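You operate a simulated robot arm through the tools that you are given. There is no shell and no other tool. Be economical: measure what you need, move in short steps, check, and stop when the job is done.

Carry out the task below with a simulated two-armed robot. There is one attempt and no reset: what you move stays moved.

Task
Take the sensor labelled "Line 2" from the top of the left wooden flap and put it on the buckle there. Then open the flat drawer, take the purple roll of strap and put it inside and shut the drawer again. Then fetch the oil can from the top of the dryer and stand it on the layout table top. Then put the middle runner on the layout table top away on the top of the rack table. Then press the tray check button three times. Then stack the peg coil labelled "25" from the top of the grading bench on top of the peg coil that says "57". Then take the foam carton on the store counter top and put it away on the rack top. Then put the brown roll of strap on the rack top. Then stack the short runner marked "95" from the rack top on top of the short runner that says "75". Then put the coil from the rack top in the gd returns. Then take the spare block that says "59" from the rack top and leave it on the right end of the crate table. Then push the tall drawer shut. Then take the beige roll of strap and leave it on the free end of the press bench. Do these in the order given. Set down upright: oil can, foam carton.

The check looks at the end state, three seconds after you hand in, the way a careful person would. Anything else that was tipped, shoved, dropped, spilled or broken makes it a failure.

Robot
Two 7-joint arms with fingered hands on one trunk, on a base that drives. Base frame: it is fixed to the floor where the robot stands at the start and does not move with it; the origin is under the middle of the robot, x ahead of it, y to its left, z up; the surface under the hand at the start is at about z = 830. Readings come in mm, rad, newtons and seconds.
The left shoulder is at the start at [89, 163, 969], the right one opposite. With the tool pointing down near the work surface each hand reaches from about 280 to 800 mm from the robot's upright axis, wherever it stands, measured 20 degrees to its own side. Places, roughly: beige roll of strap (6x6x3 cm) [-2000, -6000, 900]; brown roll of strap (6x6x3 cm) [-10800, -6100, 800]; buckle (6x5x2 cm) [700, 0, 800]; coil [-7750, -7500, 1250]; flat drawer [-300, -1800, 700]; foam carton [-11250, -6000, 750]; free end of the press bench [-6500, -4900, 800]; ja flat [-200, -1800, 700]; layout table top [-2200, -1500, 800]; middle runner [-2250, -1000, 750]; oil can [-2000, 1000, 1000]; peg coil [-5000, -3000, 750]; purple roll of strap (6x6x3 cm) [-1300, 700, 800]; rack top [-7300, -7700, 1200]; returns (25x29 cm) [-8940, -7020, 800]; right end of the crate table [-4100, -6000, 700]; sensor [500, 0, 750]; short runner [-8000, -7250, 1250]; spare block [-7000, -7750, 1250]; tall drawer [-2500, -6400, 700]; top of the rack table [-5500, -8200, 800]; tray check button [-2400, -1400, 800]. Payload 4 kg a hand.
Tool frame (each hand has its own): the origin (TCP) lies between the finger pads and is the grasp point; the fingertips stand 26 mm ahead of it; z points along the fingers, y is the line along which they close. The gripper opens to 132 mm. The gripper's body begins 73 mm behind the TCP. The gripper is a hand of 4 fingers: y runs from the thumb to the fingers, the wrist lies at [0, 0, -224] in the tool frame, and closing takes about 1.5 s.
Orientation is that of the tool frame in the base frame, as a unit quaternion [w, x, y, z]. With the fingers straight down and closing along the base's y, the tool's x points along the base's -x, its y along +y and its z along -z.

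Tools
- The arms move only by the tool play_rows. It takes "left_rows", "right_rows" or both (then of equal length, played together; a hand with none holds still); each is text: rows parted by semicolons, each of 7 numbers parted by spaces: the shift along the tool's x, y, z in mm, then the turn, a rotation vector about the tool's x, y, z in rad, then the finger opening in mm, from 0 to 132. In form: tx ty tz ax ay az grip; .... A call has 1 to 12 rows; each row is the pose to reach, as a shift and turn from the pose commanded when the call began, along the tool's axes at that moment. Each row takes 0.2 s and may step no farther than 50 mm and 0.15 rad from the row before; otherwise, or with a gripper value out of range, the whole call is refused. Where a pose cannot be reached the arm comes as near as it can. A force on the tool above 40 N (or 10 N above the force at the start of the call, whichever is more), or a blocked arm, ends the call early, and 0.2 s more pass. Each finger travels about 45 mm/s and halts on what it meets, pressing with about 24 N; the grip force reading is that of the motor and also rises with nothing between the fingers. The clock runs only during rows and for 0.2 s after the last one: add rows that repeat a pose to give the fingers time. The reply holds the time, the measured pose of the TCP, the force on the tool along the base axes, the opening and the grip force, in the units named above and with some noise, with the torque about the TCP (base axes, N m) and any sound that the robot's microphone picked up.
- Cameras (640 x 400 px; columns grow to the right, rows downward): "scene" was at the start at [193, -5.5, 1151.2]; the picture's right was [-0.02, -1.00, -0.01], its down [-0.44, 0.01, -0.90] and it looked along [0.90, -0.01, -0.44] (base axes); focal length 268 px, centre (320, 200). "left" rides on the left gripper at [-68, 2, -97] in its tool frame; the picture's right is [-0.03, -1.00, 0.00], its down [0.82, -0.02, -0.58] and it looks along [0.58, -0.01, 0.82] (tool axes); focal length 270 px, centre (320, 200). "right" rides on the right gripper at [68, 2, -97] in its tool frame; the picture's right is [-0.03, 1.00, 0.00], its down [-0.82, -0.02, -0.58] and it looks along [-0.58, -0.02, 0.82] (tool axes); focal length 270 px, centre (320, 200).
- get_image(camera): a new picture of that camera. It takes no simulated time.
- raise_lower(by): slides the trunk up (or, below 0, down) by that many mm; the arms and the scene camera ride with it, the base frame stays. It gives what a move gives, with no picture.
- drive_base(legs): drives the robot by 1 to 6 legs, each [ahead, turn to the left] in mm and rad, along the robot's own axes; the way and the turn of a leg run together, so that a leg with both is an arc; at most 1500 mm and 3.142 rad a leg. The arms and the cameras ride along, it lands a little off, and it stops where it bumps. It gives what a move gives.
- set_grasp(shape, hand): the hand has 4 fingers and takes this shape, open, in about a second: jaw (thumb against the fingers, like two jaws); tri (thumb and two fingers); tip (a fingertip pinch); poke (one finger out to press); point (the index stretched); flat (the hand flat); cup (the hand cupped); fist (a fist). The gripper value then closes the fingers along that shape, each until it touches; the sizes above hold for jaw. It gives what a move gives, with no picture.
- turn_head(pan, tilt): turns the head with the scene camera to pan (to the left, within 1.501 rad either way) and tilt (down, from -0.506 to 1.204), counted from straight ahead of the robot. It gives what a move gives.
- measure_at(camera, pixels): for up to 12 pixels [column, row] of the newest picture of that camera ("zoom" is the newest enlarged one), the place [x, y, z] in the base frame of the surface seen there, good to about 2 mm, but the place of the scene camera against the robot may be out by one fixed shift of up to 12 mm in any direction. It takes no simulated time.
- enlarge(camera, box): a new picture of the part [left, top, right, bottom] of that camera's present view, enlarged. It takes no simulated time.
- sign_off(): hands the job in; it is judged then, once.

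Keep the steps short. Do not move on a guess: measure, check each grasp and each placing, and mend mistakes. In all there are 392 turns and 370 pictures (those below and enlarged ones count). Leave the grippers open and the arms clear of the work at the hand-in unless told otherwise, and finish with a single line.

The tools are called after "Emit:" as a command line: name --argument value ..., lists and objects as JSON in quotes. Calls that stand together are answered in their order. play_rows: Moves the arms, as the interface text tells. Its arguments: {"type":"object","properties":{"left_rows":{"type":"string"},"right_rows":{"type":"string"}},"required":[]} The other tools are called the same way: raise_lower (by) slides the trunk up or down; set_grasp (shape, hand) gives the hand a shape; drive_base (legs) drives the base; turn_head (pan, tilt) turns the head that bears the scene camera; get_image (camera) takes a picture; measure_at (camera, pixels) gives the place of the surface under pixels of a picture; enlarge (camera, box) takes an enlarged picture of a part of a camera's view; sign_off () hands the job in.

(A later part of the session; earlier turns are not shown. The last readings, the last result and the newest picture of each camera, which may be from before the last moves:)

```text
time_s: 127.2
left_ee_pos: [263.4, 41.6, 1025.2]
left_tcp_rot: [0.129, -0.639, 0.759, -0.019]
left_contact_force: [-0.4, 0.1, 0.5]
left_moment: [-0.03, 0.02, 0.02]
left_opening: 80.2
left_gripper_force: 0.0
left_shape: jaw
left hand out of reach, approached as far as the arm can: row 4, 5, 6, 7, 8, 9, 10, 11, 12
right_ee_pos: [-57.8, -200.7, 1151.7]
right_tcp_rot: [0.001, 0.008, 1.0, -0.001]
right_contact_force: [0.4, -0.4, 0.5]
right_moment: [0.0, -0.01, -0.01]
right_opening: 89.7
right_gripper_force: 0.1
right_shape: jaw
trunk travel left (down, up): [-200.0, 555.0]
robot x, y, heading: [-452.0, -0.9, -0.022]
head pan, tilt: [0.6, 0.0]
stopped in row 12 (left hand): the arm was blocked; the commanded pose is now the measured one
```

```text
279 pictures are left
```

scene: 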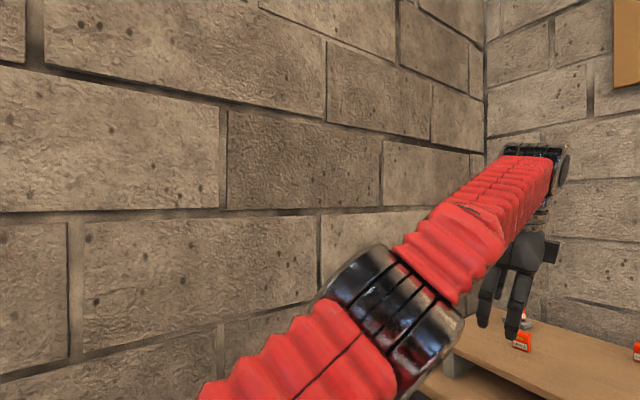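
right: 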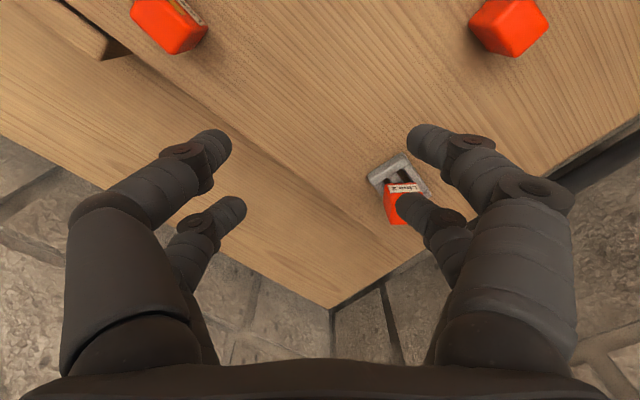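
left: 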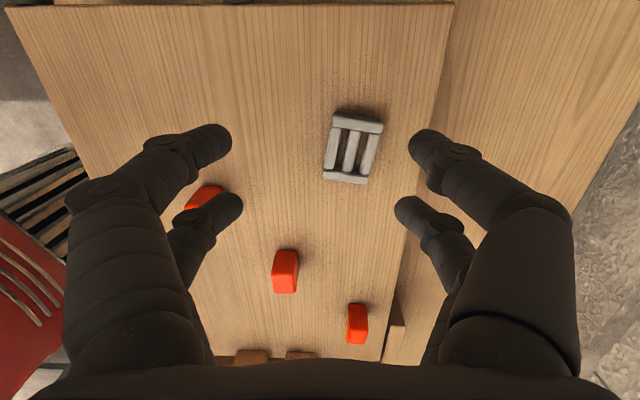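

It's now pushing the elbow round. I'll push a little more.

Emit:
play_rows --left_rows "0 0 0 0 0 0.15 80; 0 0 0 0 0 0.3 80; 0 0 0 0 0 0.45 80; 0 0 0 0 0 0.6 80; 0 0 0 0 0 0.75 80; 0 0 0 0 0 0.9 80; 0 0 0 0 0 1.05 80; 0 0 0 0 0 1.2 80"

Emit:
get_image --camera "scene"

```text
time_s: 129.0
left_ee_pos: [263.2, 39.5, 1027.2]
left_tcp_rot: [0.129, -0.638, 0.759, -0.019]
left_contact_force: [-0.2, 0.2, 0.4]
left_moment: [0.02, 0.03, 0.0]
left_opening: 80.1
left_gripper_force: 0.1
left_shape: jaw
left hand out of reach, approached as far as the arm can: row 1, 2, 3, 4, 5, 6, 7, 8
right_ee_pos: [-58.6, -199.2, 1152.0]
right_tcp_rot: [0.001, 0.007, 1.0, -0.001]
right_contact_force: [-0.1, -0.7, 0.0]
right_moment: [0.03, 0.01, 0.01]
right_opening: 89.9
right_gripper_force: 0.1
right_shape: jaw
trunk travel left (down, up): [-200.0, 555.0]
robot x, y, heading: [-454.5, 3.7, -0.017]
head pan, tilt: [0.6, 0.0]
```

```text
278 pictures are left
```

scene: 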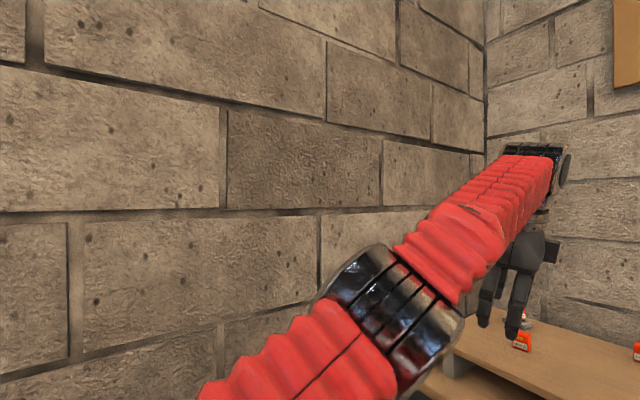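

I'll now come inward to the right while unwinding the turn.

Emit:
play_rows --left_rows "13 10 6 0 0 -0.15 80; 27 19 13 0 0 -0.3 80; 40 29 19 0 0 -0.45 80; 53 38 25 0 0 -0.6 80; 67 48 32 0 0 -0.75 80; 80 57 38 0 0 -0.9 80; 93 67 44 0 0 -1.05 80; 107 77 51 0 0 -1.2 80; 120 86 57 0 0 -1.35 80; 133 96 63 0 0 -1.5 80; 147 105 70 0 0 -1.65 80; 160 115 76 0 0 -1.8 80"

Emit:
get_image --camera "scene"

```text
time_s: 131.6
left_ee_pos: [288.3, 24.9, 952.4]
left_tcp_rot: [-0.061, 0.991, 0.04, 0.112]
left_contact_force: [0.5, -1.1, -0.3]
left_moment: [0.02, 0.03, 0.0]
left_opening: 80.0
left_gripper_force: 0.1
left_shape: jaw
left hand out of reach, approached as far as the arm can: row 1, 2, 3, 4, 5, 6, 7, 8, 9, 10, 11, 12
right_ee_pos: [-57.4, -199.3, 1151.2]
right_tcp_rot: [0.0, 0.007, 1.0, -0.002]
right_contact_force: [0.5, -0.5, 0.4]
right_moment: [-0.03, 0.02, -0.03]
right_opening: 89.7
right_gripper_force: 0.0
right_shape: jaw
trunk travel left (down, up): [-200.0, 555.0]
robot x, y, heading: [-455.4, 2.7, -0.019]
head pan, tilt: [0.6, 0.0]
```

```text
277 pictures are left
```

scene: 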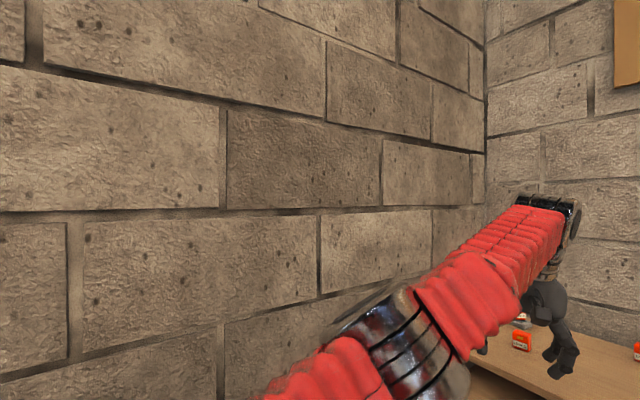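

Emit:
play_rows --left_rows "-8 18 -7 0 0 0 80; -17 36 -14 0 0 0 80; -25 53 -21 0 0 0 80; -33 71 -28 0 0 0 80; -42 89 -35 0 0 0 80; -50 107 -42 0 0 0 80; -58 125 -49 0 0 0 80; -66 142 -56 0 0 0 80; -75 160 -63 0 0 0 80; -83 178 -70 0 0 0 80"

Emit:
get_image --camera "scene"

```text
time_s: 134.0
left_ee_pos: [273.0, 34.4, 982.6]
left_tcp_rot: [-0.064, 0.992, 0.047, 0.099]
left_contact_force: [-0.5, 0.4, 1.1]
left_moment: [-0.06, 0.0, -0.03]
left_opening: 80.0
left_gripper_force: 0.0
left_shape: jaw
left hand out of reach, approached as far as the arm can: row 1, 2, 3, 4, 5, 6, 7, 8, 9, 10
right_ee_pos: [-57.9, -199.2, 1152.8]
right_tcp_rot: [0.0, 0.007, 1.0, -0.002]
right_contact_force: [0.4, 1.0, -0.6]
right_moment: [0.0, 0.01, 0.0]
right_opening: 89.6
right_gripper_force: 0.1
right_shape: jaw
trunk travel left (down, up): [-200.0, 555.0]
robot x, y, heading: [-457.7, 2.5, -0.018]
head pan, tilt: [0.6, 0.0]
stopped in row 10 (left hand): the arm was blocked; the commanded pose is now the measured one
```

```text
276 pictures are left
```

scene: 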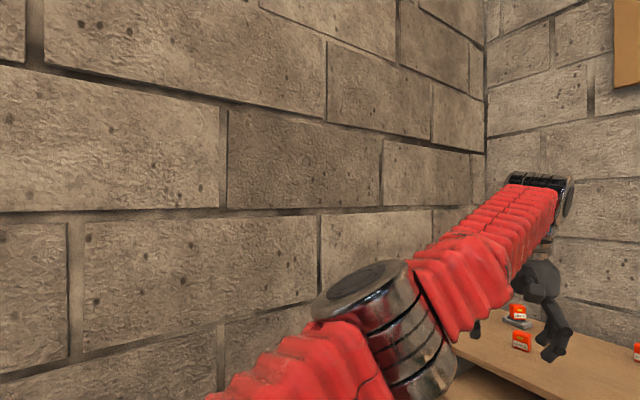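

The left arm costs too much; I'll park it in the raised, folded pose it reached before (hand high at the left) and work with the right hand. First turn the fingers forward while rising.

Emit:
play_rows --left_rows "37 -6 -16.5 0 0.15 0 80; 73.7 -11.4 -38 0 0.3 0 80; 108.5 -17 -64.4 0 0.45 0 80; 141.4 -23 -95.2 0 0.6 0 80; 171.3 -28.5 -130 0 0.75 0 80; 197.6 -34 -168.7 0 0.9 0 80; 220.1 -40 -210.4 0 1.05 0 80; 238.4 -45.6 -254.9 0 1.2 0 80; 251.9 -51 -300.9 0 1.35 0 80; 260.3 -57 -348.1 0 1.5 0 80; 264 -62.7 -395.7 0 1.65 0 80"

Emit:
get_image --camera "scene"

```text
time_s: 136.4
left_ee_pos: [374.8, 88.7, 1428.0]
left_tcp_rot: [-0.076, 0.597, -0.019, 0.799]
left_contact_force: [-0.8, 0.0, 1.1]
left_moment: [0.03, 0.09, 0.02]
left_opening: 80.0
left_gripper_force: 0.1
left_shape: jaw
left hand out of reach, approached as far as the arm can: row 1, 2, 3, 4, 5, 6, 7, 8, 9, 10, 11
right_ee_pos: [-65.0, -199.2, 1156.9]
right_tcp_rot: [0.004, 0.007, 1.0, 0.0]
right_contact_force: [-2.1, -0.2, -0.7]
right_moment: [-0.03, -0.17, 0.0]
right_opening: 90.0
right_gripper_force: 0.0
right_shape: jaw
trunk travel left (down, up): [-200.0, 555.0]
robot x, y, heading: [-457.0, 2.2, -0.018]
head pan, tilt: [0.6, 0.0]
```

```text
275 pictures are left
```

scene: 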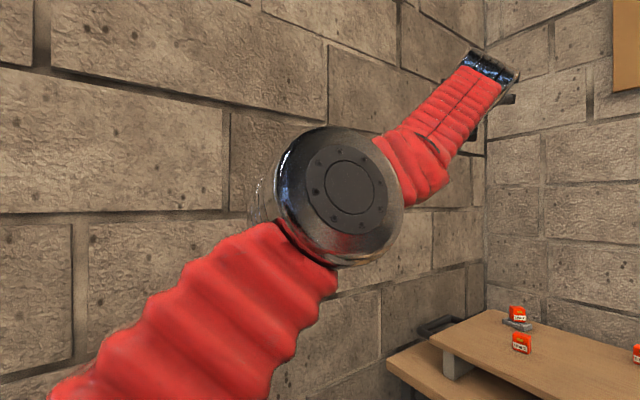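

Now I'll pull the hand back toward the shoulder, fingers still forward.

Emit:
play_rows --left_rows "12 -13 -27 0 0 0 80; 23 -27 -53 0 0 0 80; 35 -40 -80 0 0 0 80; 47 -54 -107 0 0 0 80; 58 -67 -133 0 0 0 80; 70 -81 -160 0 0 0 80; 82 -94 -187 0 0 0 80; 94 -108 -213 0 0 0 80; 105 -121 -240 0 0 0 80; 117 -135 -267 0 0 0 80; 129 -148 -293 0 0 0 80; 140 -162 -320 0 0 0 80"

Emit:
get_image --camera "scene"

```text
time_s: 139.0
left_ee_pos: [144.4, 169.3, 1639.4]
left_tcp_rot: [-0.077, 0.599, -0.018, 0.797]
left_contact_force: [0.0, -0.7, -0.6]
left_moment: [-0.01, -0.03, 0.01]
left_opening: 79.9
left_gripper_force: 0.2
left_shape: jaw
left hand out of reach, approached as far as the arm can: row 1, 2, 3, 4, 5, 6, 7, 8, 9, 10, 11, 12
right_ee_pos: [-57.9, -200.1, 1153.0]
right_tcp_rot: [0.0, 0.007, 1.0, 0.0]
right_contact_force: [0.5, 0.2, 0.5]
right_moment: [-0.01, -0.01, -0.03]
right_opening: 89.9
right_gripper_force: 0.0
right_shape: jaw
trunk travel left (down, up): [-200.0, 555.0]
robot x, y, heading: [-450.4, -0.5, -0.018]
head pan, tilt: [0.6, 0.0]
```

```text
274 pictures are left
```

scene: 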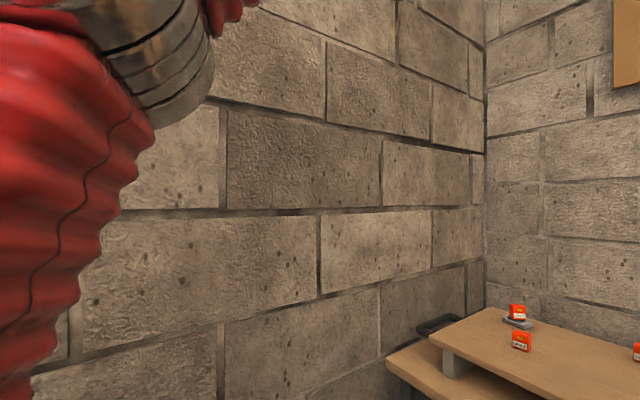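

The left arm is now high and out of the way, so I'll leave it parked there. Now I look right for the flat drawer and left-back for the purple roll.

Emit:
turn_head --pan -1.3 --tilt 0.35

Emit:
get_image --camera "scene"

```text
time_s: 140.9
left_ee_pos: [143.9, 170.3, 1639.0]
left_tcp_rot: [-0.076, 0.6, -0.018, 0.796]
left_contact_force: [-0.2, -0.7, 0.5]
left_moment: [-0.01, 0.01, 0.01]
left_opening: 79.6
left_gripper_force: 0.0
left_shape: jaw
right_ee_pos: [-58.4, -200.3, 1152.4]
right_tcp_rot: [-0.001, 0.008, 1.0, -0.001]
right_contact_force: [-0.1, 0.0, -0.5]
right_moment: [0.01, 0.01, 0.01]
right_opening: 89.6
right_gripper_force: 0.0
right_shape: jaw
trunk travel left (down, up): [-200.0, 555.0]
robot x, y, heading: [-456.2, 3.7, -0.018]
head pan, tilt: [-1.3, 0.351]
```

```text
273 pictures are left
```

scene: 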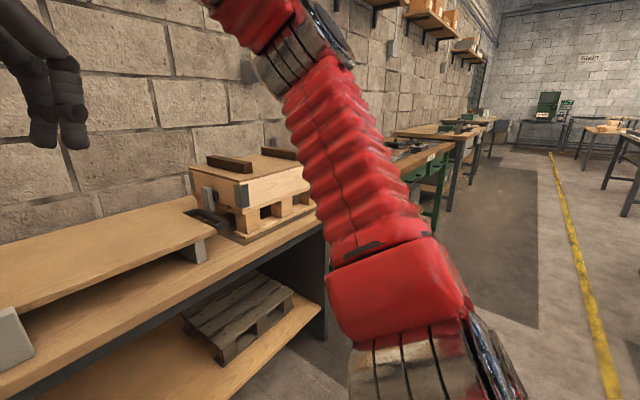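

The bench wall is turned about −0.396 rad to my axes. I'll drive along it to stand before the flat drawer at about (−990,−1510), facing it.

Emit:
drive_base --legs '[[0, -1.89], [1000, 0], [605, 0], [0, 1.51]]'

Emit:
turn_head --pan 0 --tilt 0.5

Emit:
get_image --camera "scene"

```text
time_s: 143.3
left_ee_pos: [140.8, -164.9, 1638.2]
left_tcp_rot: [0.159, 0.57, -0.181, 0.785]
left_contact_force: [-0.6, -0.1, -0.3]
left_moment: [-0.05, 0.04, 0.06]
left_opening: 79.8
left_gripper_force: 0.0
left_shape: jaw
right_ee_pos: [-219.2, -374.0, 1153.4]
right_tcp_rot: [0.001, 0.274, 0.962, 0.0]
right_contact_force: [1.2, -0.8, 0.9]
right_moment: [0.05, -0.07, -0.02]
right_opening: 90.0
right_gripper_force: 0.0
right_shape: jaw
trunk travel left (down, up): [-200.0, 555.0]
robot x, y, heading: [-440.3, 31.4, -0.566]
head pan, tilt: [-1.3, 0.351]
stopped in leg 1: the robot was blocked; the commanded pose is now the measured one
```

```text
time_s: 144.8
left_ee_pos: [144.3, -161.2, 1636.9]
left_tcp_rot: [0.158, 0.573, -0.178, 0.784]
left_contact_force: [0.2, -0.3, -0.1]
left_moment: [0.06, -0.01, -0.03]
left_opening: 80.3
left_gripper_force: 0.1
left_shape: jaw
right_ee_pos: [-219.5, -372.8, 1152.6]
right_tcp_rot: [0.0, 0.274, 0.962, -0.002]
right_contact_force: [-0.9, -0.9, 0.0]
right_moment: [-0.01, -0.02, 0.0]
right_opening: 90.1
right_gripper_force: 0.0
right_shape: jaw
trunk travel left (down, up): [-200.0, 555.0]
robot x, y, heading: [-438.9, 29.6, -0.564]
head pan, tilt: [0.0, 0.499]
```

```text
272 pictures are left
```

scene: 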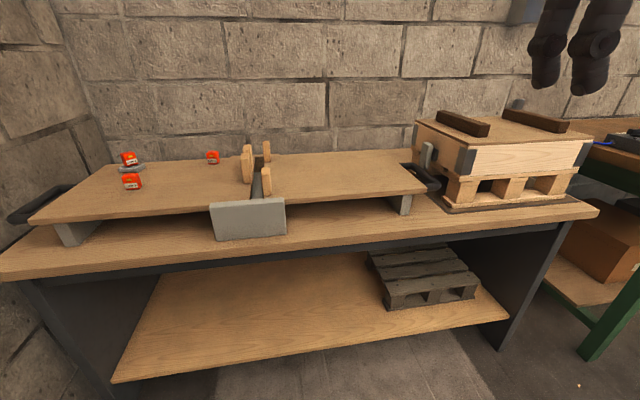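

The turn was blocked at −0.566. I'll look to both sides to find what I touched.

Emit:
turn_head --pan 1.5 --tilt 0.7

Emit:
get_image --camera "scene"

Emit:
turn_head --pan -1.5 --tilt 0.7

Emit:
get_image --camera "scene"

```text
time_s: 146.4
left_ee_pos: [143.4, -160.4, 1637.1]
left_tcp_rot: [0.159, 0.572, -0.178, 0.785]
left_contact_force: [0.2, -0.1, 0.6]
left_moment: [0.0, -0.01, 0.0]
left_opening: 80.3
left_gripper_force: 0.1
left_shape: jaw
right_ee_pos: [-217.3, -372.3, 1153.6]
right_tcp_rot: [-0.001, 0.274, 0.962, -0.002]
right_contact_force: [0.6, -0.1, -0.4]
right_moment: [0.0, -0.02, -0.01]
right_opening: 90.0
right_gripper_force: 0.0
right_shape: jaw
trunk travel left (down, up): [-200.0, 555.0]
robot x, y, heading: [-440.6, 32.8, -0.567]
head pan, tilt: [1.499, 0.7]
```

```text
271 pictures are left
```

scene: 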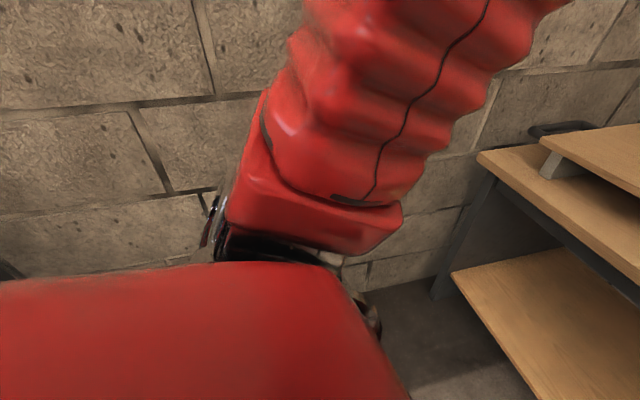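

```text
time_s: 149.0
left_ee_pos: [144.3, -160.6, 1636.3]
left_tcp_rot: [0.159, 0.572, -0.178, 0.785]
left_contact_force: [-0.1, -0.6, 0.3]
left_moment: [0.01, -0.01, 0.01]
left_opening: 79.9
left_gripper_force: 0.1
left_shape: jaw
right_ee_pos: [-217.8, -371.0, 1153.7]
right_tcp_rot: [-0.001, 0.274, 0.962, -0.001]
right_contact_force: [-0.3, 0.4, -0.4]
right_moment: [0.01, 0.01, 0.03]
right_opening: 90.2
right_gripper_force: 0.0
right_shape: jaw
trunk travel left (down, up): [-200.0, 555.0]
robot x, y, heading: [-437.9, 28.5, -0.56]
head pan, tilt: [-1.499, 0.7]
```

```text
270 pictures are left
```

scene: 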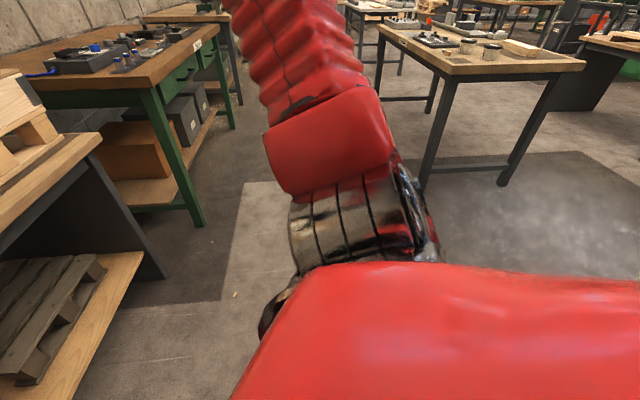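

My base is long at the rear and probably met the cabinet at left-behind. I'll measure the nearby tables before moving off.

Emit:
measure_at --camera "scene" --pixels '[[430, 78], [380, 30], [580, 68], [427, 180], [200, 222], [210, 30], [150, 90], [165, 278], [400, 260], [300, 280], [600, 50]]'

Emit:
drive_base --legs '[[300, 0]]'

```text
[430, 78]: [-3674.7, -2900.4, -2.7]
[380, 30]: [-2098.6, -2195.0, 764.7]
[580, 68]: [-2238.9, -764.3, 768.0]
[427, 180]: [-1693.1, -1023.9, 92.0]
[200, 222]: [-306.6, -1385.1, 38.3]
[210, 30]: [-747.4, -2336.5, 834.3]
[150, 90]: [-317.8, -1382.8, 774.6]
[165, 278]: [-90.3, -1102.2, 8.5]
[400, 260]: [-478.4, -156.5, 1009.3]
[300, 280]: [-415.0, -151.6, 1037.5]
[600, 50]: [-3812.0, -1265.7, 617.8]
```

```text
time_s: 151.1
left_ee_pos: [406.5, -325.6, 1635.7]
left_tcp_rot: [0.159, 0.572, -0.178, 0.784]
left_contact_force: [0.9, -0.2, 0.5]
left_moment: [-0.04, -0.01, 0.02]
left_opening: 79.9
left_gripper_force: 0.1
left_shape: jaw
right_ee_pos: [41.4, -538.0, 1152.9]
right_tcp_rot: [-0.001, 0.275, 0.962, -0.003]
right_contact_force: [0.2, -0.4, -0.6]
right_moment: [0.04, 0.01, 0.04]
right_opening: 89.9
right_gripper_force: 0.0
right_shape: jaw
trunk travel left (down, up): [-200.0, 555.0]
robot x, y, heading: [-174.6, -132.8, -0.565]
head pan, tilt: [-1.499, 0.7]
```

I moved ahead fine. The green bench edge runs from (−318,−1383) to (−747,−2336). I'll turn right here and see whether it is free.

Emit:
drive_base --legs '[[0, -1.45]]'

Emit:
turn_head --pan -0.9 --tilt 0.5

Emit:
get_image --camera "scene"

```text
time_s: 154.0
left_ee_pos: [33.8, -715.5, 1629.3]
left_tcp_rot: [0.485, 0.439, -0.41, 0.635]
left_contact_force: [-1.8, 0.0, 0.1]
left_moment: [-0.01, 0.06, 0.11]
left_opening: 80.0
left_gripper_force: 0.0
left_shape: jaw
right_ee_pos: [-358.7, -560.8, 1150.2]
right_tcp_rot: [0.004, 0.668, 0.745, -0.001]
right_contact_force: [-0.8, -0.2, 0.0]
right_moment: [0.02, -0.06, 0.03]
right_opening: 89.9
right_gripper_force: 0.0
right_shape: jaw
trunk travel left (down, up): [-200.0, 555.0]
robot x, y, heading: [-124.8, -129.6, -1.508]
head pan, tilt: [-1.499, 0.7]
stopped in leg 1: the robot was blocked; the commanded pose is now the measured one
```

```text
time_s: 155.0
left_ee_pos: [40.2, -714.1, 1629.1]
left_tcp_rot: [0.487, 0.439, -0.41, 0.634]
left_contact_force: [0.8, -0.5, 0.0]
left_moment: [0.0, -0.02, 0.06]
left_opening: 80.0
left_gripper_force: 0.2
left_shape: jaw
right_ee_pos: [-353.4, -559.1, 1152.3]
right_tcp_rot: [0.003, 0.667, 0.745, -0.003]
right_contact_force: [0.0, -0.1, 0.4]
right_moment: [-0.01, 0.0, -0.03]
right_opening: 89.9
right_gripper_force: 0.0
right_shape: jaw
trunk travel left (down, up): [-200.0, 555.0]
robot x, y, heading: [-125.6, -127.0, -1.513]
head pan, tilt: [-0.901, 0.499]
```

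```text
269 pictures are left
```

scene: 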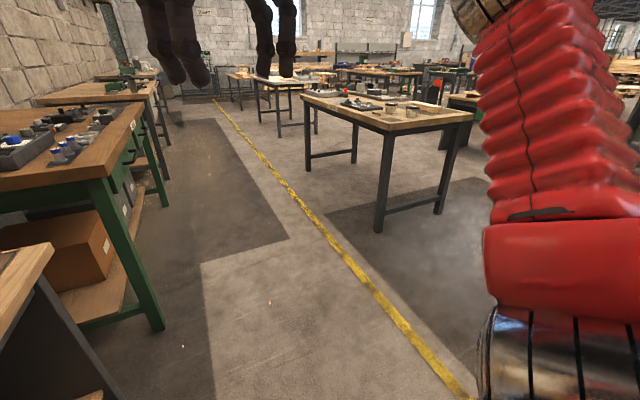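

I can't see an obvious obstacle. I'll retry a small right turn to tell a real bump from a stall.

Emit:
drive_base --legs '[[0, -0.3]]'

```text
time_s: 156.5
left_ee_pos: [-133.3, -741.9, 1626.7]
left_tcp_rot: [0.575, 0.377, -0.467, 0.556]
left_contact_force: [0.9, -0.4, -0.2]
left_moment: [-0.01, -0.04, -0.05]
left_opening: 79.8
left_gripper_force: 0.0
left_shape: jaw
right_ee_pos: [-468.6, -480.1, 1146.8]
right_tcp_rot: [0.009, 0.77, 0.638, -0.003]
right_contact_force: [0.0, 0.0, 0.1]
right_moment: [0.01, 0.03, -0.02]
right_opening: 90.2
right_gripper_force: 0.1
right_shape: jaw
trunk travel left (down, up): [-200.0, 555.0]
robot x, y, heading: [-107.3, -136.8, -1.806]
head pan, tilt: [-0.901, 0.499]
```

That worked. I'll turn a bit more right and drive away from the bench.

Emit:
drive_base --legs '[[0, -0.4], [400, 0]]'

Emit:
turn_head --pan 0.9 --tilt 0.7

Emit:
get_image --camera "scene"

```text
time_s: 158.2
left_ee_pos: [-349.5, -692.5, 1623.1]
left_tcp_rot: [0.665, 0.285, -0.53, 0.442]
left_contact_force: [-0.6, 0.7, -0.5]
left_moment: [0.01, 0.01, 0.03]
left_opening: 80.1
left_gripper_force: 0.0
left_shape: jaw
right_ee_pos: [-567.3, -331.8, 1144.2]
right_tcp_rot: [0.016, 0.873, 0.487, -0.007]
right_contact_force: [-0.4, -0.7, 0.5]
right_moment: [-0.01, 0.0, -0.04]
right_opening: 89.9
right_gripper_force: 0.0
right_shape: jaw
trunk travel left (down, up): [-200.0, 555.0]
robot x, y, heading: [-91.0, -143.7, -2.177]
head pan, tilt: [-0.901, 0.499]
stopped in leg 1: the robot was blocked; the commanded pose is now the measured one
```

```text
time_s: 160.0
left_ee_pos: [-347.5, -692.8, 1622.8]
left_tcp_rot: [0.665, 0.286, -0.53, 0.442]
left_contact_force: [-0.4, 0.3, -0.3]
left_moment: [0.04, 0.01, -0.01]
left_opening: 80.3
left_gripper_force: 0.0
left_shape: jaw
right_ee_pos: [-566.5, -332.8, 1143.5]
right_tcp_rot: [0.015, 0.873, 0.487, -0.008]
right_contact_force: [-0.9, 0.0, -1.1]
right_moment: [0.07, 0.03, -0.03]
right_opening: 89.8
right_gripper_force: 0.0
right_shape: jaw
trunk travel left (down, up): [-200.0, 555.0]
robot x, y, heading: [-93.4, -146.4, -2.179]
head pan, tilt: [0.901, 0.7]
```

```text
268 pictures are left
```

scene: 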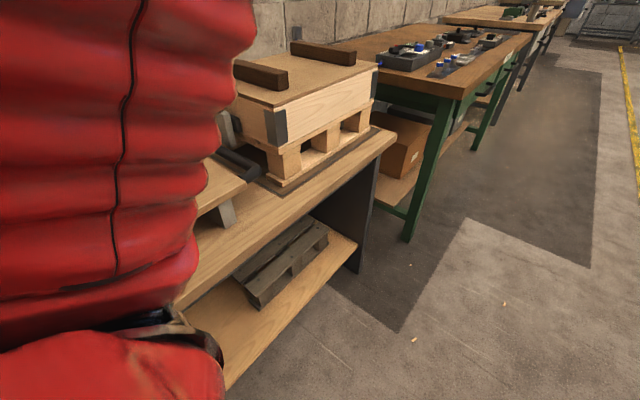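

The rear left corner rubs the bench end while turning. I'll drive straight forward, which leads away from it.

Emit:
drive_base --legs '[[500, 0]]'

Emit:
turn_head --pan 1.5 --tilt 0.6

Emit:
get_image --camera "scene"

```text
time_s: 163.0
left_ee_pos: [-646.3, -1105.5, 1622.5]
left_tcp_rot: [0.668, 0.282, -0.531, 0.438]
left_contact_force: [0.1, -1.5, 0.8]
left_moment: [0.0, 0.0, 0.0]
left_opening: 79.8
left_gripper_force: 0.1
left_shape: jaw
right_ee_pos: [-860.7, -741.6, 1142.2]
right_tcp_rot: [0.015, 0.875, 0.483, -0.008]
right_contact_force: [0.1, 0.3, 0.2]
right_moment: [-0.01, 0.0, -0.04]
right_opening: 90.1
right_gripper_force: 0.2
right_shape: jaw
trunk travel left (down, up): [-200.0, 555.0]
robot x, y, heading: [-376.7, -561.1, -2.187]
head pan, tilt: [0.901, 0.7]
```

```text
time_s: 164.0
left_ee_pos: [-646.0, -1103.8, 1624.6]
left_tcp_rot: [0.668, 0.282, -0.532, 0.437]
left_contact_force: [-0.1, -0.4, -1.1]
left_moment: [-0.01, -0.02, -0.03]
left_opening: 80.1
left_gripper_force: 0.0
left_shape: jaw
right_ee_pos: [-859.9, -741.2, 1144.9]
right_tcp_rot: [0.015, 0.876, 0.482, -0.008]
right_contact_force: [0.3, -1.3, 0.4]
right_moment: [0.0, -0.02, 0.02]
right_opening: 89.7
right_gripper_force: 0.0
right_shape: jaw
trunk travel left (down, up): [-200.0, 555.0]
robot x, y, heading: [-381.0, -559.7, -2.192]
head pan, tilt: [1.499, 0.6]
```

```text
267 pictures are left
```

scene: 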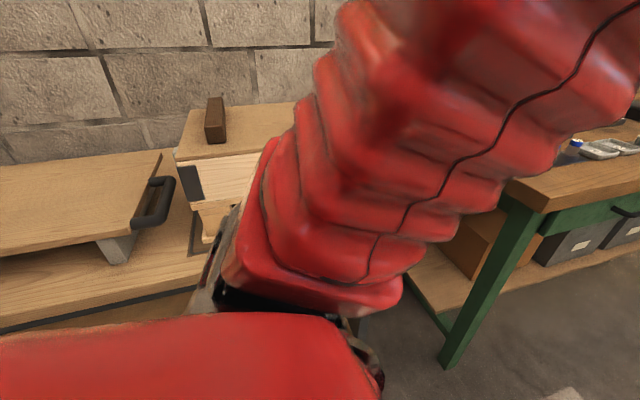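

I'm clear of the bench. I'll drive to about (−1030,−1300), mid-aisle, and turn to face the green bench.

Emit:
drive_base --legs '[[0, -0.1], [984, 0], [0, 0.95], [0, 0.945]]'

Emit:
turn_head --pan -0.25 --tilt 0.55

Emit:
get_image --camera "scene"

```text
time_s: 165.9
left_ee_pos: [-738.8, -1113.1, 1624.0]
left_tcp_rot: [0.688, 0.252, -0.545, 0.407]
left_contact_force: [0.2, -0.5, -0.4]
left_moment: [-0.03, 0.03, -0.04]
left_opening: 80.1
left_gripper_force: 0.1
left_shape: jaw
right_ee_pos: [-911.8, -730.0, 1144.2]
right_tcp_rot: [0.015, 0.9, 0.436, -0.007]
right_contact_force: [0.4, -0.7, 0.0]
right_moment: [0.02, -0.06, 0.02]
right_opening: 90.1
right_gripper_force: 0.0
right_shape: jaw
trunk travel left (down, up): [-200.0, 555.0]
robot x, y, heading: [-412.2, -604.6, -2.33]
head pan, tilt: [1.499, 0.6]
stopped in leg 2: the robot was blocked; the commanded pose is now the measured one
```

```text
time_s: 167.6
left_ee_pos: [-735.5, -1108.9, 1626.6]
left_tcp_rot: [0.689, 0.251, -0.544, 0.407]
left_contact_force: [0.2, -0.5, 0.0]
left_moment: [0.01, -0.02, -0.02]
left_opening: 80.0
left_gripper_force: 0.0
left_shape: jaw
right_ee_pos: [-910.6, -727.5, 1146.2]
right_tcp_rot: [0.015, 0.9, 0.435, -0.011]
right_contact_force: [0.0, 0.6, -0.2]
right_moment: [0.02, -0.03, 0.01]
right_opening: 89.8
right_gripper_force: 0.0
right_shape: jaw
trunk travel left (down, up): [-200.0, 555.0]
robot x, y, heading: [-409.5, -606.5, -2.33]
head pan, tilt: [-0.25, 0.55]
```

```text
266 pictures are left
```

scene: 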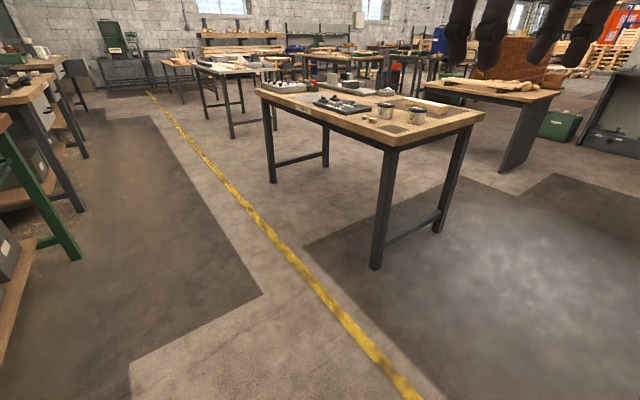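

Nothing stands ahead, so this seems a false stop. I'll try single shorter legs.

Emit:
drive_base --legs '[[480, 0]]'

Emit:
drive_base --legs '[[450, 0]]'

Emit:
drive_base --legs '[[0, 0.6]]'

Emit:
drive_base --legs '[[0, 0.6]]'

```text
time_s: 170.5
left_ee_pos: [-1068.2, -1454.8, 1625.2]
left_tcp_rot: [0.69, 0.251, -0.545, 0.406]
left_contact_force: [-0.4, 0.0, 0.3]
left_moment: [-0.01, 0.0, -0.04]
left_opening: 80.0
left_gripper_force: 0.1
left_shape: jaw
right_ee_pos: [-1242.3, -1071.9, 1144.9]
right_tcp_rot: [0.015, 0.901, 0.433, -0.009]
right_contact_force: [0.8, 0.5, -0.7]
right_moment: [0.02, 0.0, -0.01]
right_opening: 90.0
right_gripper_force: 0.1
right_shape: jaw
trunk travel left (down, up): [-200.0, 555.0]
robot x, y, heading: [-742.5, -948.8, -2.333]
head pan, tilt: [-0.25, 0.55]
```

```text
time_s: 173.2
left_ee_pos: [-1379.4, -1763.2, 1625.1]
left_tcp_rot: [0.692, 0.247, -0.547, 0.401]
left_contact_force: [0.2, -0.4, 0.0]
left_moment: [-0.02, -0.01, 0.01]
left_opening: 80.1
left_gripper_force: 0.1
left_shape: jaw
right_ee_pos: [-1547.0, -1378.4, 1145.2]
right_tcp_rot: [0.015, 0.904, 0.427, -0.01]
right_contact_force: [0.2, 0.2, -0.4]
right_moment: [-0.01, 0.01, -0.02]
right_opening: 90.1
right_gripper_force: 0.0
right_shape: jaw
trunk travel left (down, up): [-200.0, 555.0]
robot x, y, heading: [-1044.0, -1267.1, -2.345]
head pan, tilt: [-0.25, 0.55]
```

```text
time_s: 174.6
left_ee_pos: [-1263.6, -1823.5, 1625.1]
left_tcp_rot: [0.643, 0.305, -0.516, 0.476]
left_contact_force: [-1.2, 0.0, 0.4]
left_moment: [-0.03, 0.0, -0.01]
left_opening: 80.0
left_gripper_force: 0.1
left_shape: jaw
right_ee_pos: [-1510.9, -1485.4, 1146.9]
right_tcp_rot: [0.016, 0.85, 0.526, -0.008]
right_contact_force: [-0.2, -0.2, 0.1]
right_moment: [0.01, -0.01, 0.01]
right_opening: 89.7
right_gripper_force: 0.0
right_shape: jaw
trunk travel left (down, up): [-200.0, 555.0]
robot x, y, heading: [-1057.4, -1256.0, -2.125]
head pan, tilt: [-0.25, 0.55]
stopped in leg 1: the robot was blocked; the commanded pose is now the measured one
```

```text
time_s: 176.6
left_ee_pos: [-949.6, -1847.7, 1624.5]
left_tcp_rot: [0.495, 0.429, -0.418, 0.629]
left_contact_force: [-0.3, 0.0, -0.1]
left_moment: [-0.01, -0.02, -0.03]
left_opening: 80.0
left_gripper_force: 0.0
left_shape: jaw
right_ee_pos: [-1336.3, -1681.9, 1148.9]
right_tcp_rot: [0.017, 0.684, 0.729, -0.003]
right_contact_force: [0.1, -1.1, 0.1]
right_moment: [0.02, 0.02, 0.0]
right_opening: 90.2
right_gripper_force: 0.1
right_shape: jaw
trunk travel left (down, up): [-200.0, 555.0]
robot x, y, heading: [-1086.9, -1254.3, -1.589]
head pan, tilt: [-0.25, 0.55]
stopped in leg 1: the robot was blocked; the commanded pose is now the measured one
```

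Turning is being hindered and I drift, as if something drags at my base. I'll look steeply down on both sides.

Emit:
turn_head --pan 1.5 --tilt 1.15

Emit:
get_image --camera "scene"

Emit:
turn_head --pan -1.5 --tilt 1.15

Emit:
get_image --camera "scene"

```text
time_s: 178.3
left_ee_pos: [-954.1, -1846.1, 1626.2]
left_tcp_rot: [0.495, 0.428, -0.42, 0.629]
left_contact_force: [0.4, -0.5, -0.8]
left_moment: [-0.01, 0.0, 0.02]
left_opening: 80.0
left_gripper_force: 0.1
left_shape: jaw
right_ee_pos: [-1337.7, -1680.5, 1148.0]
right_tcp_rot: [0.018, 0.683, 0.73, -0.003]
right_contact_force: [0.4, -1.0, -0.1]
right_moment: [-0.03, 0.0, -0.02]
right_opening: 89.9
right_gripper_force: 0.1
right_shape: jaw
trunk travel left (down, up): [-200.0, 555.0]
robot x, y, heading: [-1085.5, -1254.7, -1.591]
head pan, tilt: [1.499, 1.15]
```

```text
265 pictures are left
```

scene: 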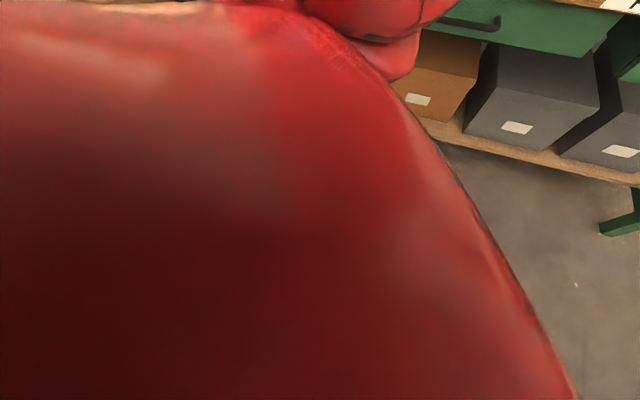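

```text
time_s: 180.9
left_ee_pos: [-954.4, -1845.8, 1626.2]
left_tcp_rot: [0.495, 0.429, -0.419, 0.629]
left_contact_force: [0.0, -0.7, -0.3]
left_moment: [-0.01, 0.03, -0.04]
left_opening: 80.0
left_gripper_force: 0.0
left_shape: jaw
right_ee_pos: [-1338.5, -1680.3, 1147.8]
right_tcp_rot: [0.019, 0.684, 0.73, -0.003]
right_contact_force: [-0.3, 0.6, 0.3]
right_moment: [-0.03, -0.04, -0.01]
right_opening: 90.2
right_gripper_force: 0.1
right_shape: jaw
trunk travel left (down, up): [-200.0, 555.0]
robot x, y, heading: [-1085.5, -1251.5, -1.589]
head pan, tilt: [-1.499, 1.15]
```

```text
264 pictures are left
```

scene: 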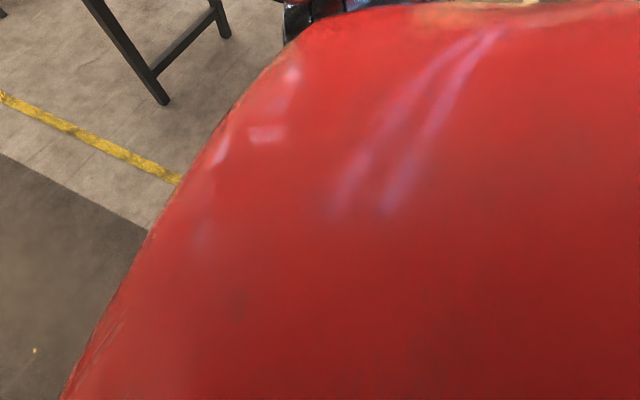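

No obstacle visible beside me. I'll continue the turn in pieces until I face the bench.

Emit:
drive_base --legs '[[0, 0.6]]'

Emit:
drive_base --legs '[[0, 0.5]]'

Emit:
turn_head --pan -0.3 --tilt 0.6

Emit:
get_image --camera "scene"

```text
time_s: 183.2
left_ee_pos: [-639.3, -1668.1, 1626.5]
left_tcp_rot: [0.286, 0.534, -0.273, 0.747]
left_contact_force: [0.4, 0.5, 0.3]
left_moment: [0.01, -0.02, 0.0]
left_opening: 80.1
left_gripper_force: 0.0
left_shape: jaw
right_ee_pos: [-1051.0, -1749.7, 1148.1]
right_tcp_rot: [0.018, 0.436, 0.9, 0.002]
right_contact_force: [0.1, -0.5, -0.2]
right_moment: [0.04, 0.03, 0.01]
right_opening: 90.2
right_gripper_force: 0.0
right_shape: jaw
trunk travel left (down, up): [-200.0, 555.0]
robot x, y, heading: [-1116.8, -1270.2, -0.99]
head pan, tilt: [-1.499, 1.15]
```

```text
time_s: 185.2
left_ee_pos: [-503.7, -1395.0, 1625.6]
left_tcp_rot: [0.093, 0.585, -0.133, 0.795]
left_contact_force: [-0.2, -0.1, -0.2]
left_moment: [0.01, -0.02, 0.03]
left_opening: 80.1
left_gripper_force: 0.2
left_shape: jaw
right_ee_pos: [-827.3, -1661.3, 1148.3]
right_tcp_rot: [0.016, 0.201, 0.979, 0.008]
right_contact_force: [0.4, -0.3, -0.3]
right_moment: [-0.05, -0.01, -0.02]
right_opening: 90.0
right_gripper_force: 0.0
right_shape: jaw
trunk travel left (down, up): [-200.0, 555.0]
robot x, y, heading: [-1128.7, -1299.9, -0.497]
head pan, tilt: [-1.499, 1.15]
```

```text
time_s: 186.6
left_ee_pos: [-506.1, -1392.7, 1627.1]
left_tcp_rot: [0.094, 0.584, -0.134, 0.795]
left_contact_force: [-0.9, -0.3, 0.0]
left_moment: [0.0, -0.01, 0.0]
left_opening: 80.0
left_gripper_force: 0.1
left_shape: jaw
right_ee_pos: [-828.5, -1659.6, 1149.3]
right_tcp_rot: [0.017, 0.202, 0.979, 0.006]
right_contact_force: [-0.1, -0.5, -0.3]
right_moment: [-0.03, -0.01, 0.01]
right_opening: 90.1
right_gripper_force: 0.0
right_shape: jaw
trunk travel left (down, up): [-200.0, 555.0]
robot x, y, heading: [-1128.9, -1302.6, -0.494]
head pan, tilt: [-0.3, 0.6]
```

```text
263 pictures are left
```

scene: 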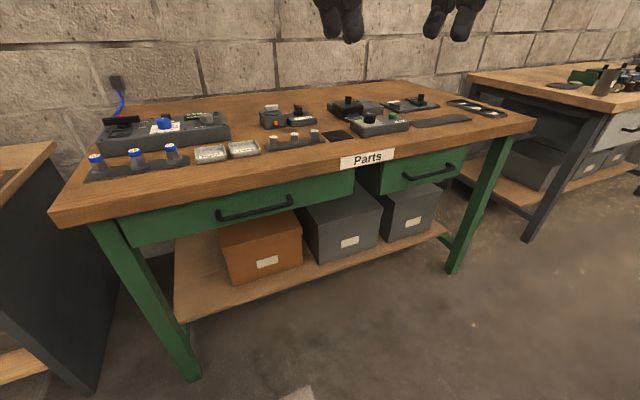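

I see two drawers in the "Parts" bench. I'll measure handles and fronts.

Emit:
measure_at --camera "scene" --pixels '[[255, 210], [220, 216], [290, 202], [428, 175], [405, 180], [450, 168], [240, 205], [130, 235], [350, 182], [240, 185], [95, 210], [150, 225]]'

Emit:
enlarge --camera "scene" --box '[180, 130, 500, 250]'

```text
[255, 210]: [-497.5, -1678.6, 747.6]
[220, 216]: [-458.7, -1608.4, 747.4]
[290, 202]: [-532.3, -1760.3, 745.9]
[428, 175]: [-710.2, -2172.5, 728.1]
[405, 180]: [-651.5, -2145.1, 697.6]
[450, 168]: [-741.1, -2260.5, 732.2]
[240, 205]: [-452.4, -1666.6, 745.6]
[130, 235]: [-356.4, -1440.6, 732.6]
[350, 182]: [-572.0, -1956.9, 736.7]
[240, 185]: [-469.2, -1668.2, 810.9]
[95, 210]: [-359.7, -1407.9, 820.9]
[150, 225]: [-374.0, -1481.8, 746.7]
```

```text
2.00 times, centred on (340, 190) of scene
```

zoom: 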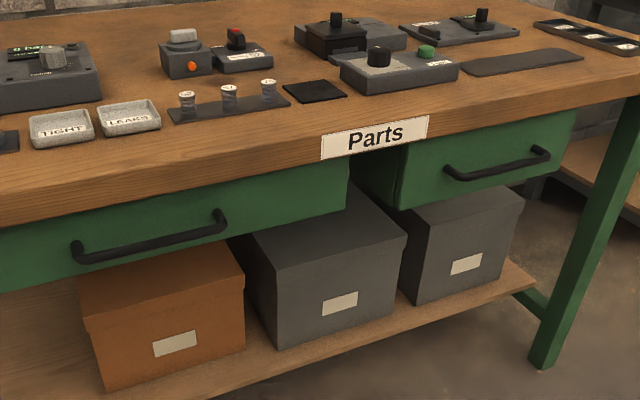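

The left drawer is the flat one: handle bar centre about (−497,−1683,747), standing 37 mm off its front. I'll square up by +0.1 rad, then bring the right hand down with fingers pointing forward.

Emit:
drive_base --legs '[[0, 0.1]]'

Emit:
play_rows --right_rows "-18 8 35 0 -0.143 0 80; -36 16 71 0 -0.286 0 80; -55 25 106 0 -0.428 0 80; -73 33 142 0 -0.571 0 80; -91 41 177 0 -0.714 0 80; -109 49 213 0 -0.857 0 80; -127 57 248 0 -1.0 0 80; -145 65 284 0 -1.142 0 80; -164 74 319 0 -1.285 0 80; -182 82 355 0 -1.428 0 80; -200 90 390 0 -1.571 0 60; -200 90 390 0 -1.571 0 60"

```text
time_s: 187.5
left_ee_pos: [-499.7, -1331.3, 1626.9]
left_tcp_rot: [0.054, 0.591, -0.104, 0.798]
left_contact_force: [0.8, 0.7, -0.3]
left_moment: [-0.01, -0.01, -0.01]
left_opening: 79.8
left_gripper_force: 0.1
left_shape: jaw
right_ee_pos: [-793.5, -1629.1, 1148.5]
right_tcp_rot: [0.017, 0.151, 0.988, 0.008]
right_contact_force: [0.2, -0.3, -0.1]
right_moment: [0.0, 0.03, 0.0]
right_opening: 90.4
right_gripper_force: 0.1
right_shape: jaw
trunk travel left (down, up): [-200.0, 555.0]
robot x, y, heading: [-1126.3, -1309.4, -0.396]
head pan, tilt: [-0.3, 0.6]
```

```text
time_s: 190.1
left_ee_pos: [-500.5, -1331.3, 1626.8]
left_tcp_rot: [0.053, 0.592, -0.104, 0.798]
left_contact_force: [-0.8, -0.6, 1.4]
left_moment: [-0.01, -0.01, 0.01]
left_opening: 80.0
left_gripper_force: 0.1
left_shape: jaw
right_ee_pos: [-589.0, -1628.5, 923.5]
right_tcp_rot: [0.598, 0.118, 0.788, -0.084]
right_contact_force: [0.1, -0.1, -0.1]
right_moment: [0.0, -0.03, 0.01]
right_opening: 60.5
right_gripper_force: 0.1
right_shape: jaw
right hand out of reach, approached as far as the arm can: row 9, 10, 11, 12
trunk travel left (down, up): [-200.0, 555.0]
robot x, y, heading: [-1126.1, -1305.4, -0.404]
head pan, tilt: [-0.3, 0.6]
```

The wrist can't go that low at this trunk height. I'll lower the trunk 170 mm, which brings the hand to the handle's height with clearance to the bench.

Emit:
raise_lower --by -170

Emit:
get_image --camera "scene"

Emit:
get_image --camera "right"

```text
time_s: 192.0
left_ee_pos: [-501.8, -1330.5, 1458.8]
left_tcp_rot: [0.054, 0.59, -0.104, 0.799]
left_contact_force: [0.1, 0.2, 0.3]
left_moment: [-0.01, 0.03, 0.02]
left_opening: 80.1
left_gripper_force: 0.1
left_shape: jaw
right_ee_pos: [-590.6, -1624.0, 758.6]
right_tcp_rot: [0.599, 0.118, 0.788, -0.083]
right_contact_force: [-0.7, 0.9, 0.7]
right_moment: [0.02, 0.02, -0.02]
right_opening: 60.6
right_gripper_force: 0.0
right_shape: jaw
trunk travel left (down, up): [-30.0, 725.0]
robot x, y, heading: [-1130.2, -1308.5, -0.398]
head pan, tilt: [-0.3, 0.6]
```

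```text
261 pictures are left
```

scene: 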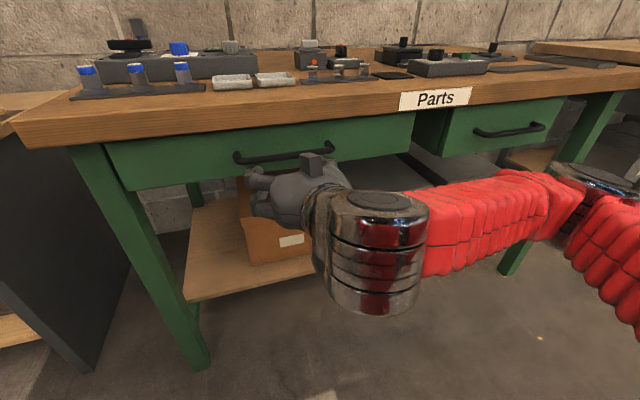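

```text
260 pictures are left
```

right: 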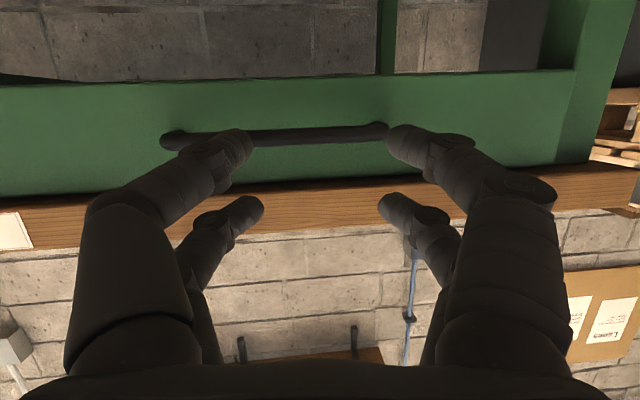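

Good view: the handle bar is at right-camera (165–390,135). I'll measure it with the hand camera.

Emit:
measure_at --camera "right" --pixels '[[280, 138], [180, 143], [330, 134], [380, 132], [300, 110], [300, 165], [300, 190], [450, 190], [280, 100]]'

```text
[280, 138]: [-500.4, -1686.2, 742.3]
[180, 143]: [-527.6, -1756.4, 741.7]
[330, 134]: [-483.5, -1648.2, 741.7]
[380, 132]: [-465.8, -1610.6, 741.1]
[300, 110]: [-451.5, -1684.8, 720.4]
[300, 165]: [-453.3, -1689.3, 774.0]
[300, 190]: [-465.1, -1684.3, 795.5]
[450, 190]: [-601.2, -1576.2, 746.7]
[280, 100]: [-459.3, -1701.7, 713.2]
```

I'll roll the hand −1.57 rad so the fingers close vertically, levelling it, and centre it on the bar with a gap.

Emit:
play_rows --right_rows "0 -2 3 0.027 -0.012 -0.141 60; 1 -4 6 0.054 -0.024 -0.282 60; 1 -6 10 0.082 -0.035 -0.424 60; 2 -8 13 0.109 -0.047 -0.565 55; 2 -10 16 0.136 -0.059 -0.706 55; 3 -12 20 0.163 -0.071 -0.847 55; 3 -14 24 0.191 -0.082 -0.988 50; 4 -17 28 0.218 -0.094 -1.13 50; 4 -19 31 0.245 -0.106 -1.271 50; 5 -21 35 0.272 -0.118 -1.412 50; 5 -23 38 0.2995 -0.1295 -1.553 50; 5 -23 38 0.2995 -0.1295 -1.553 50"

Emit:
get_image --camera "right"

Emit:
get_image --camera "scene"

```text
time_s: 194.6
left_ee_pos: [-500.2, -1329.6, 1457.3]
left_tcp_rot: [0.054, 0.591, -0.105, 0.798]
left_contact_force: [1.3, 0.3, 0.5]
left_moment: [-0.01, 0.05, 0.0]
left_opening: 79.9
left_gripper_force: 0.1
left_shape: jaw
right_ee_pos: [-562.6, -1656.5, 742.0]
right_tcp_rot: [-0.39, 0.392, -0.588, 0.59]
right_contact_force: [-0.4, 0.5, 0.0]
right_moment: [-0.01, -0.01, -0.01]
right_opening: 50.5
right_gripper_force: 0.1
right_shape: jaw
trunk travel left (down, up): [-30.0, 725.0]
robot x, y, heading: [-1129.0, -1308.2, -0.401]
head pan, tilt: [-0.3, 0.6]
```

```text
259 pictures are left
```

right: 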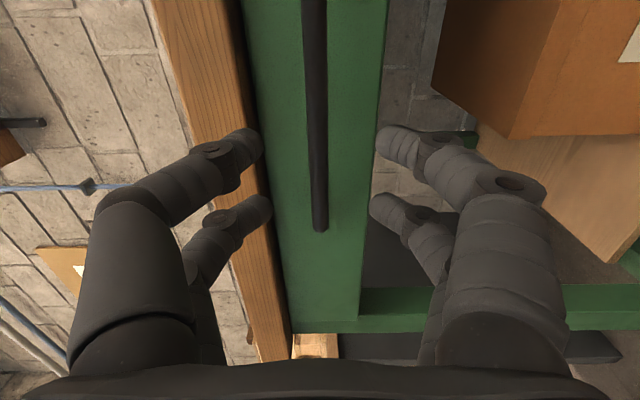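

```text
258 pictures are left
```

scene: 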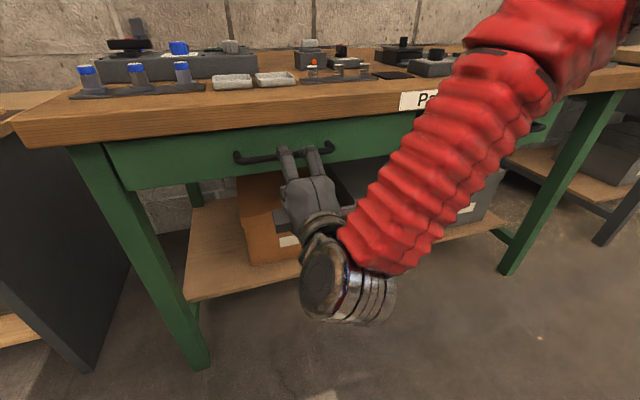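

Aligned: the bar runs midway between the fingers. I'll advance 60 mm and close on it.

Emit:
play_rows --right_rows "0 0 20 0 0 0 50; 0 0 40 0 0 0 50; 0 0 60 0 0 0 50; 0 0 60 0 0 0 50; 0 0 60 0 0 0 35; 0 0 60 0 0 0 20; 0 0 60 0 0 0 10; 0 0 60 0 0 0 5; 0 0 60 0 0 0 5; 0 0 60 0 0 0 5"

Emit:
get_image --camera "right"

```text
time_s: 196.8
left_ee_pos: [-501.5, -1330.9, 1456.3]
left_tcp_rot: [0.054, 0.59, -0.105, 0.799]
left_contact_force: [-0.4, 0.8, -0.1]
left_moment: [0.03, 0.01, -0.02]
left_opening: 79.9
left_gripper_force: 0.2
left_shape: jaw
right_ee_pos: [-508.0, -1678.4, 740.7]
right_tcp_rot: [0.389, -0.389, 0.592, -0.589]
right_contact_force: [0.0, 1.3, 1.2]
right_moment: [0.0, -0.05, -0.03]
right_opening: 9.8
right_gripper_force: 23.8
right_shape: jaw
trunk travel left (down, up): [-30.0, 725.0]
robot x, y, heading: [-1129.8, -1305.4, -0.402]
head pan, tilt: [-0.3, 0.6]
```

```text
257 pictures are left
```

right: 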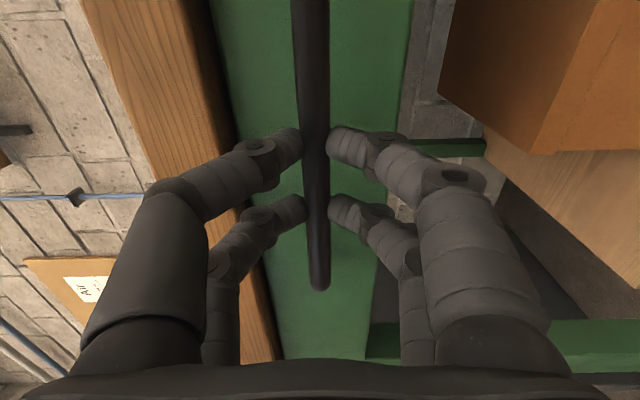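

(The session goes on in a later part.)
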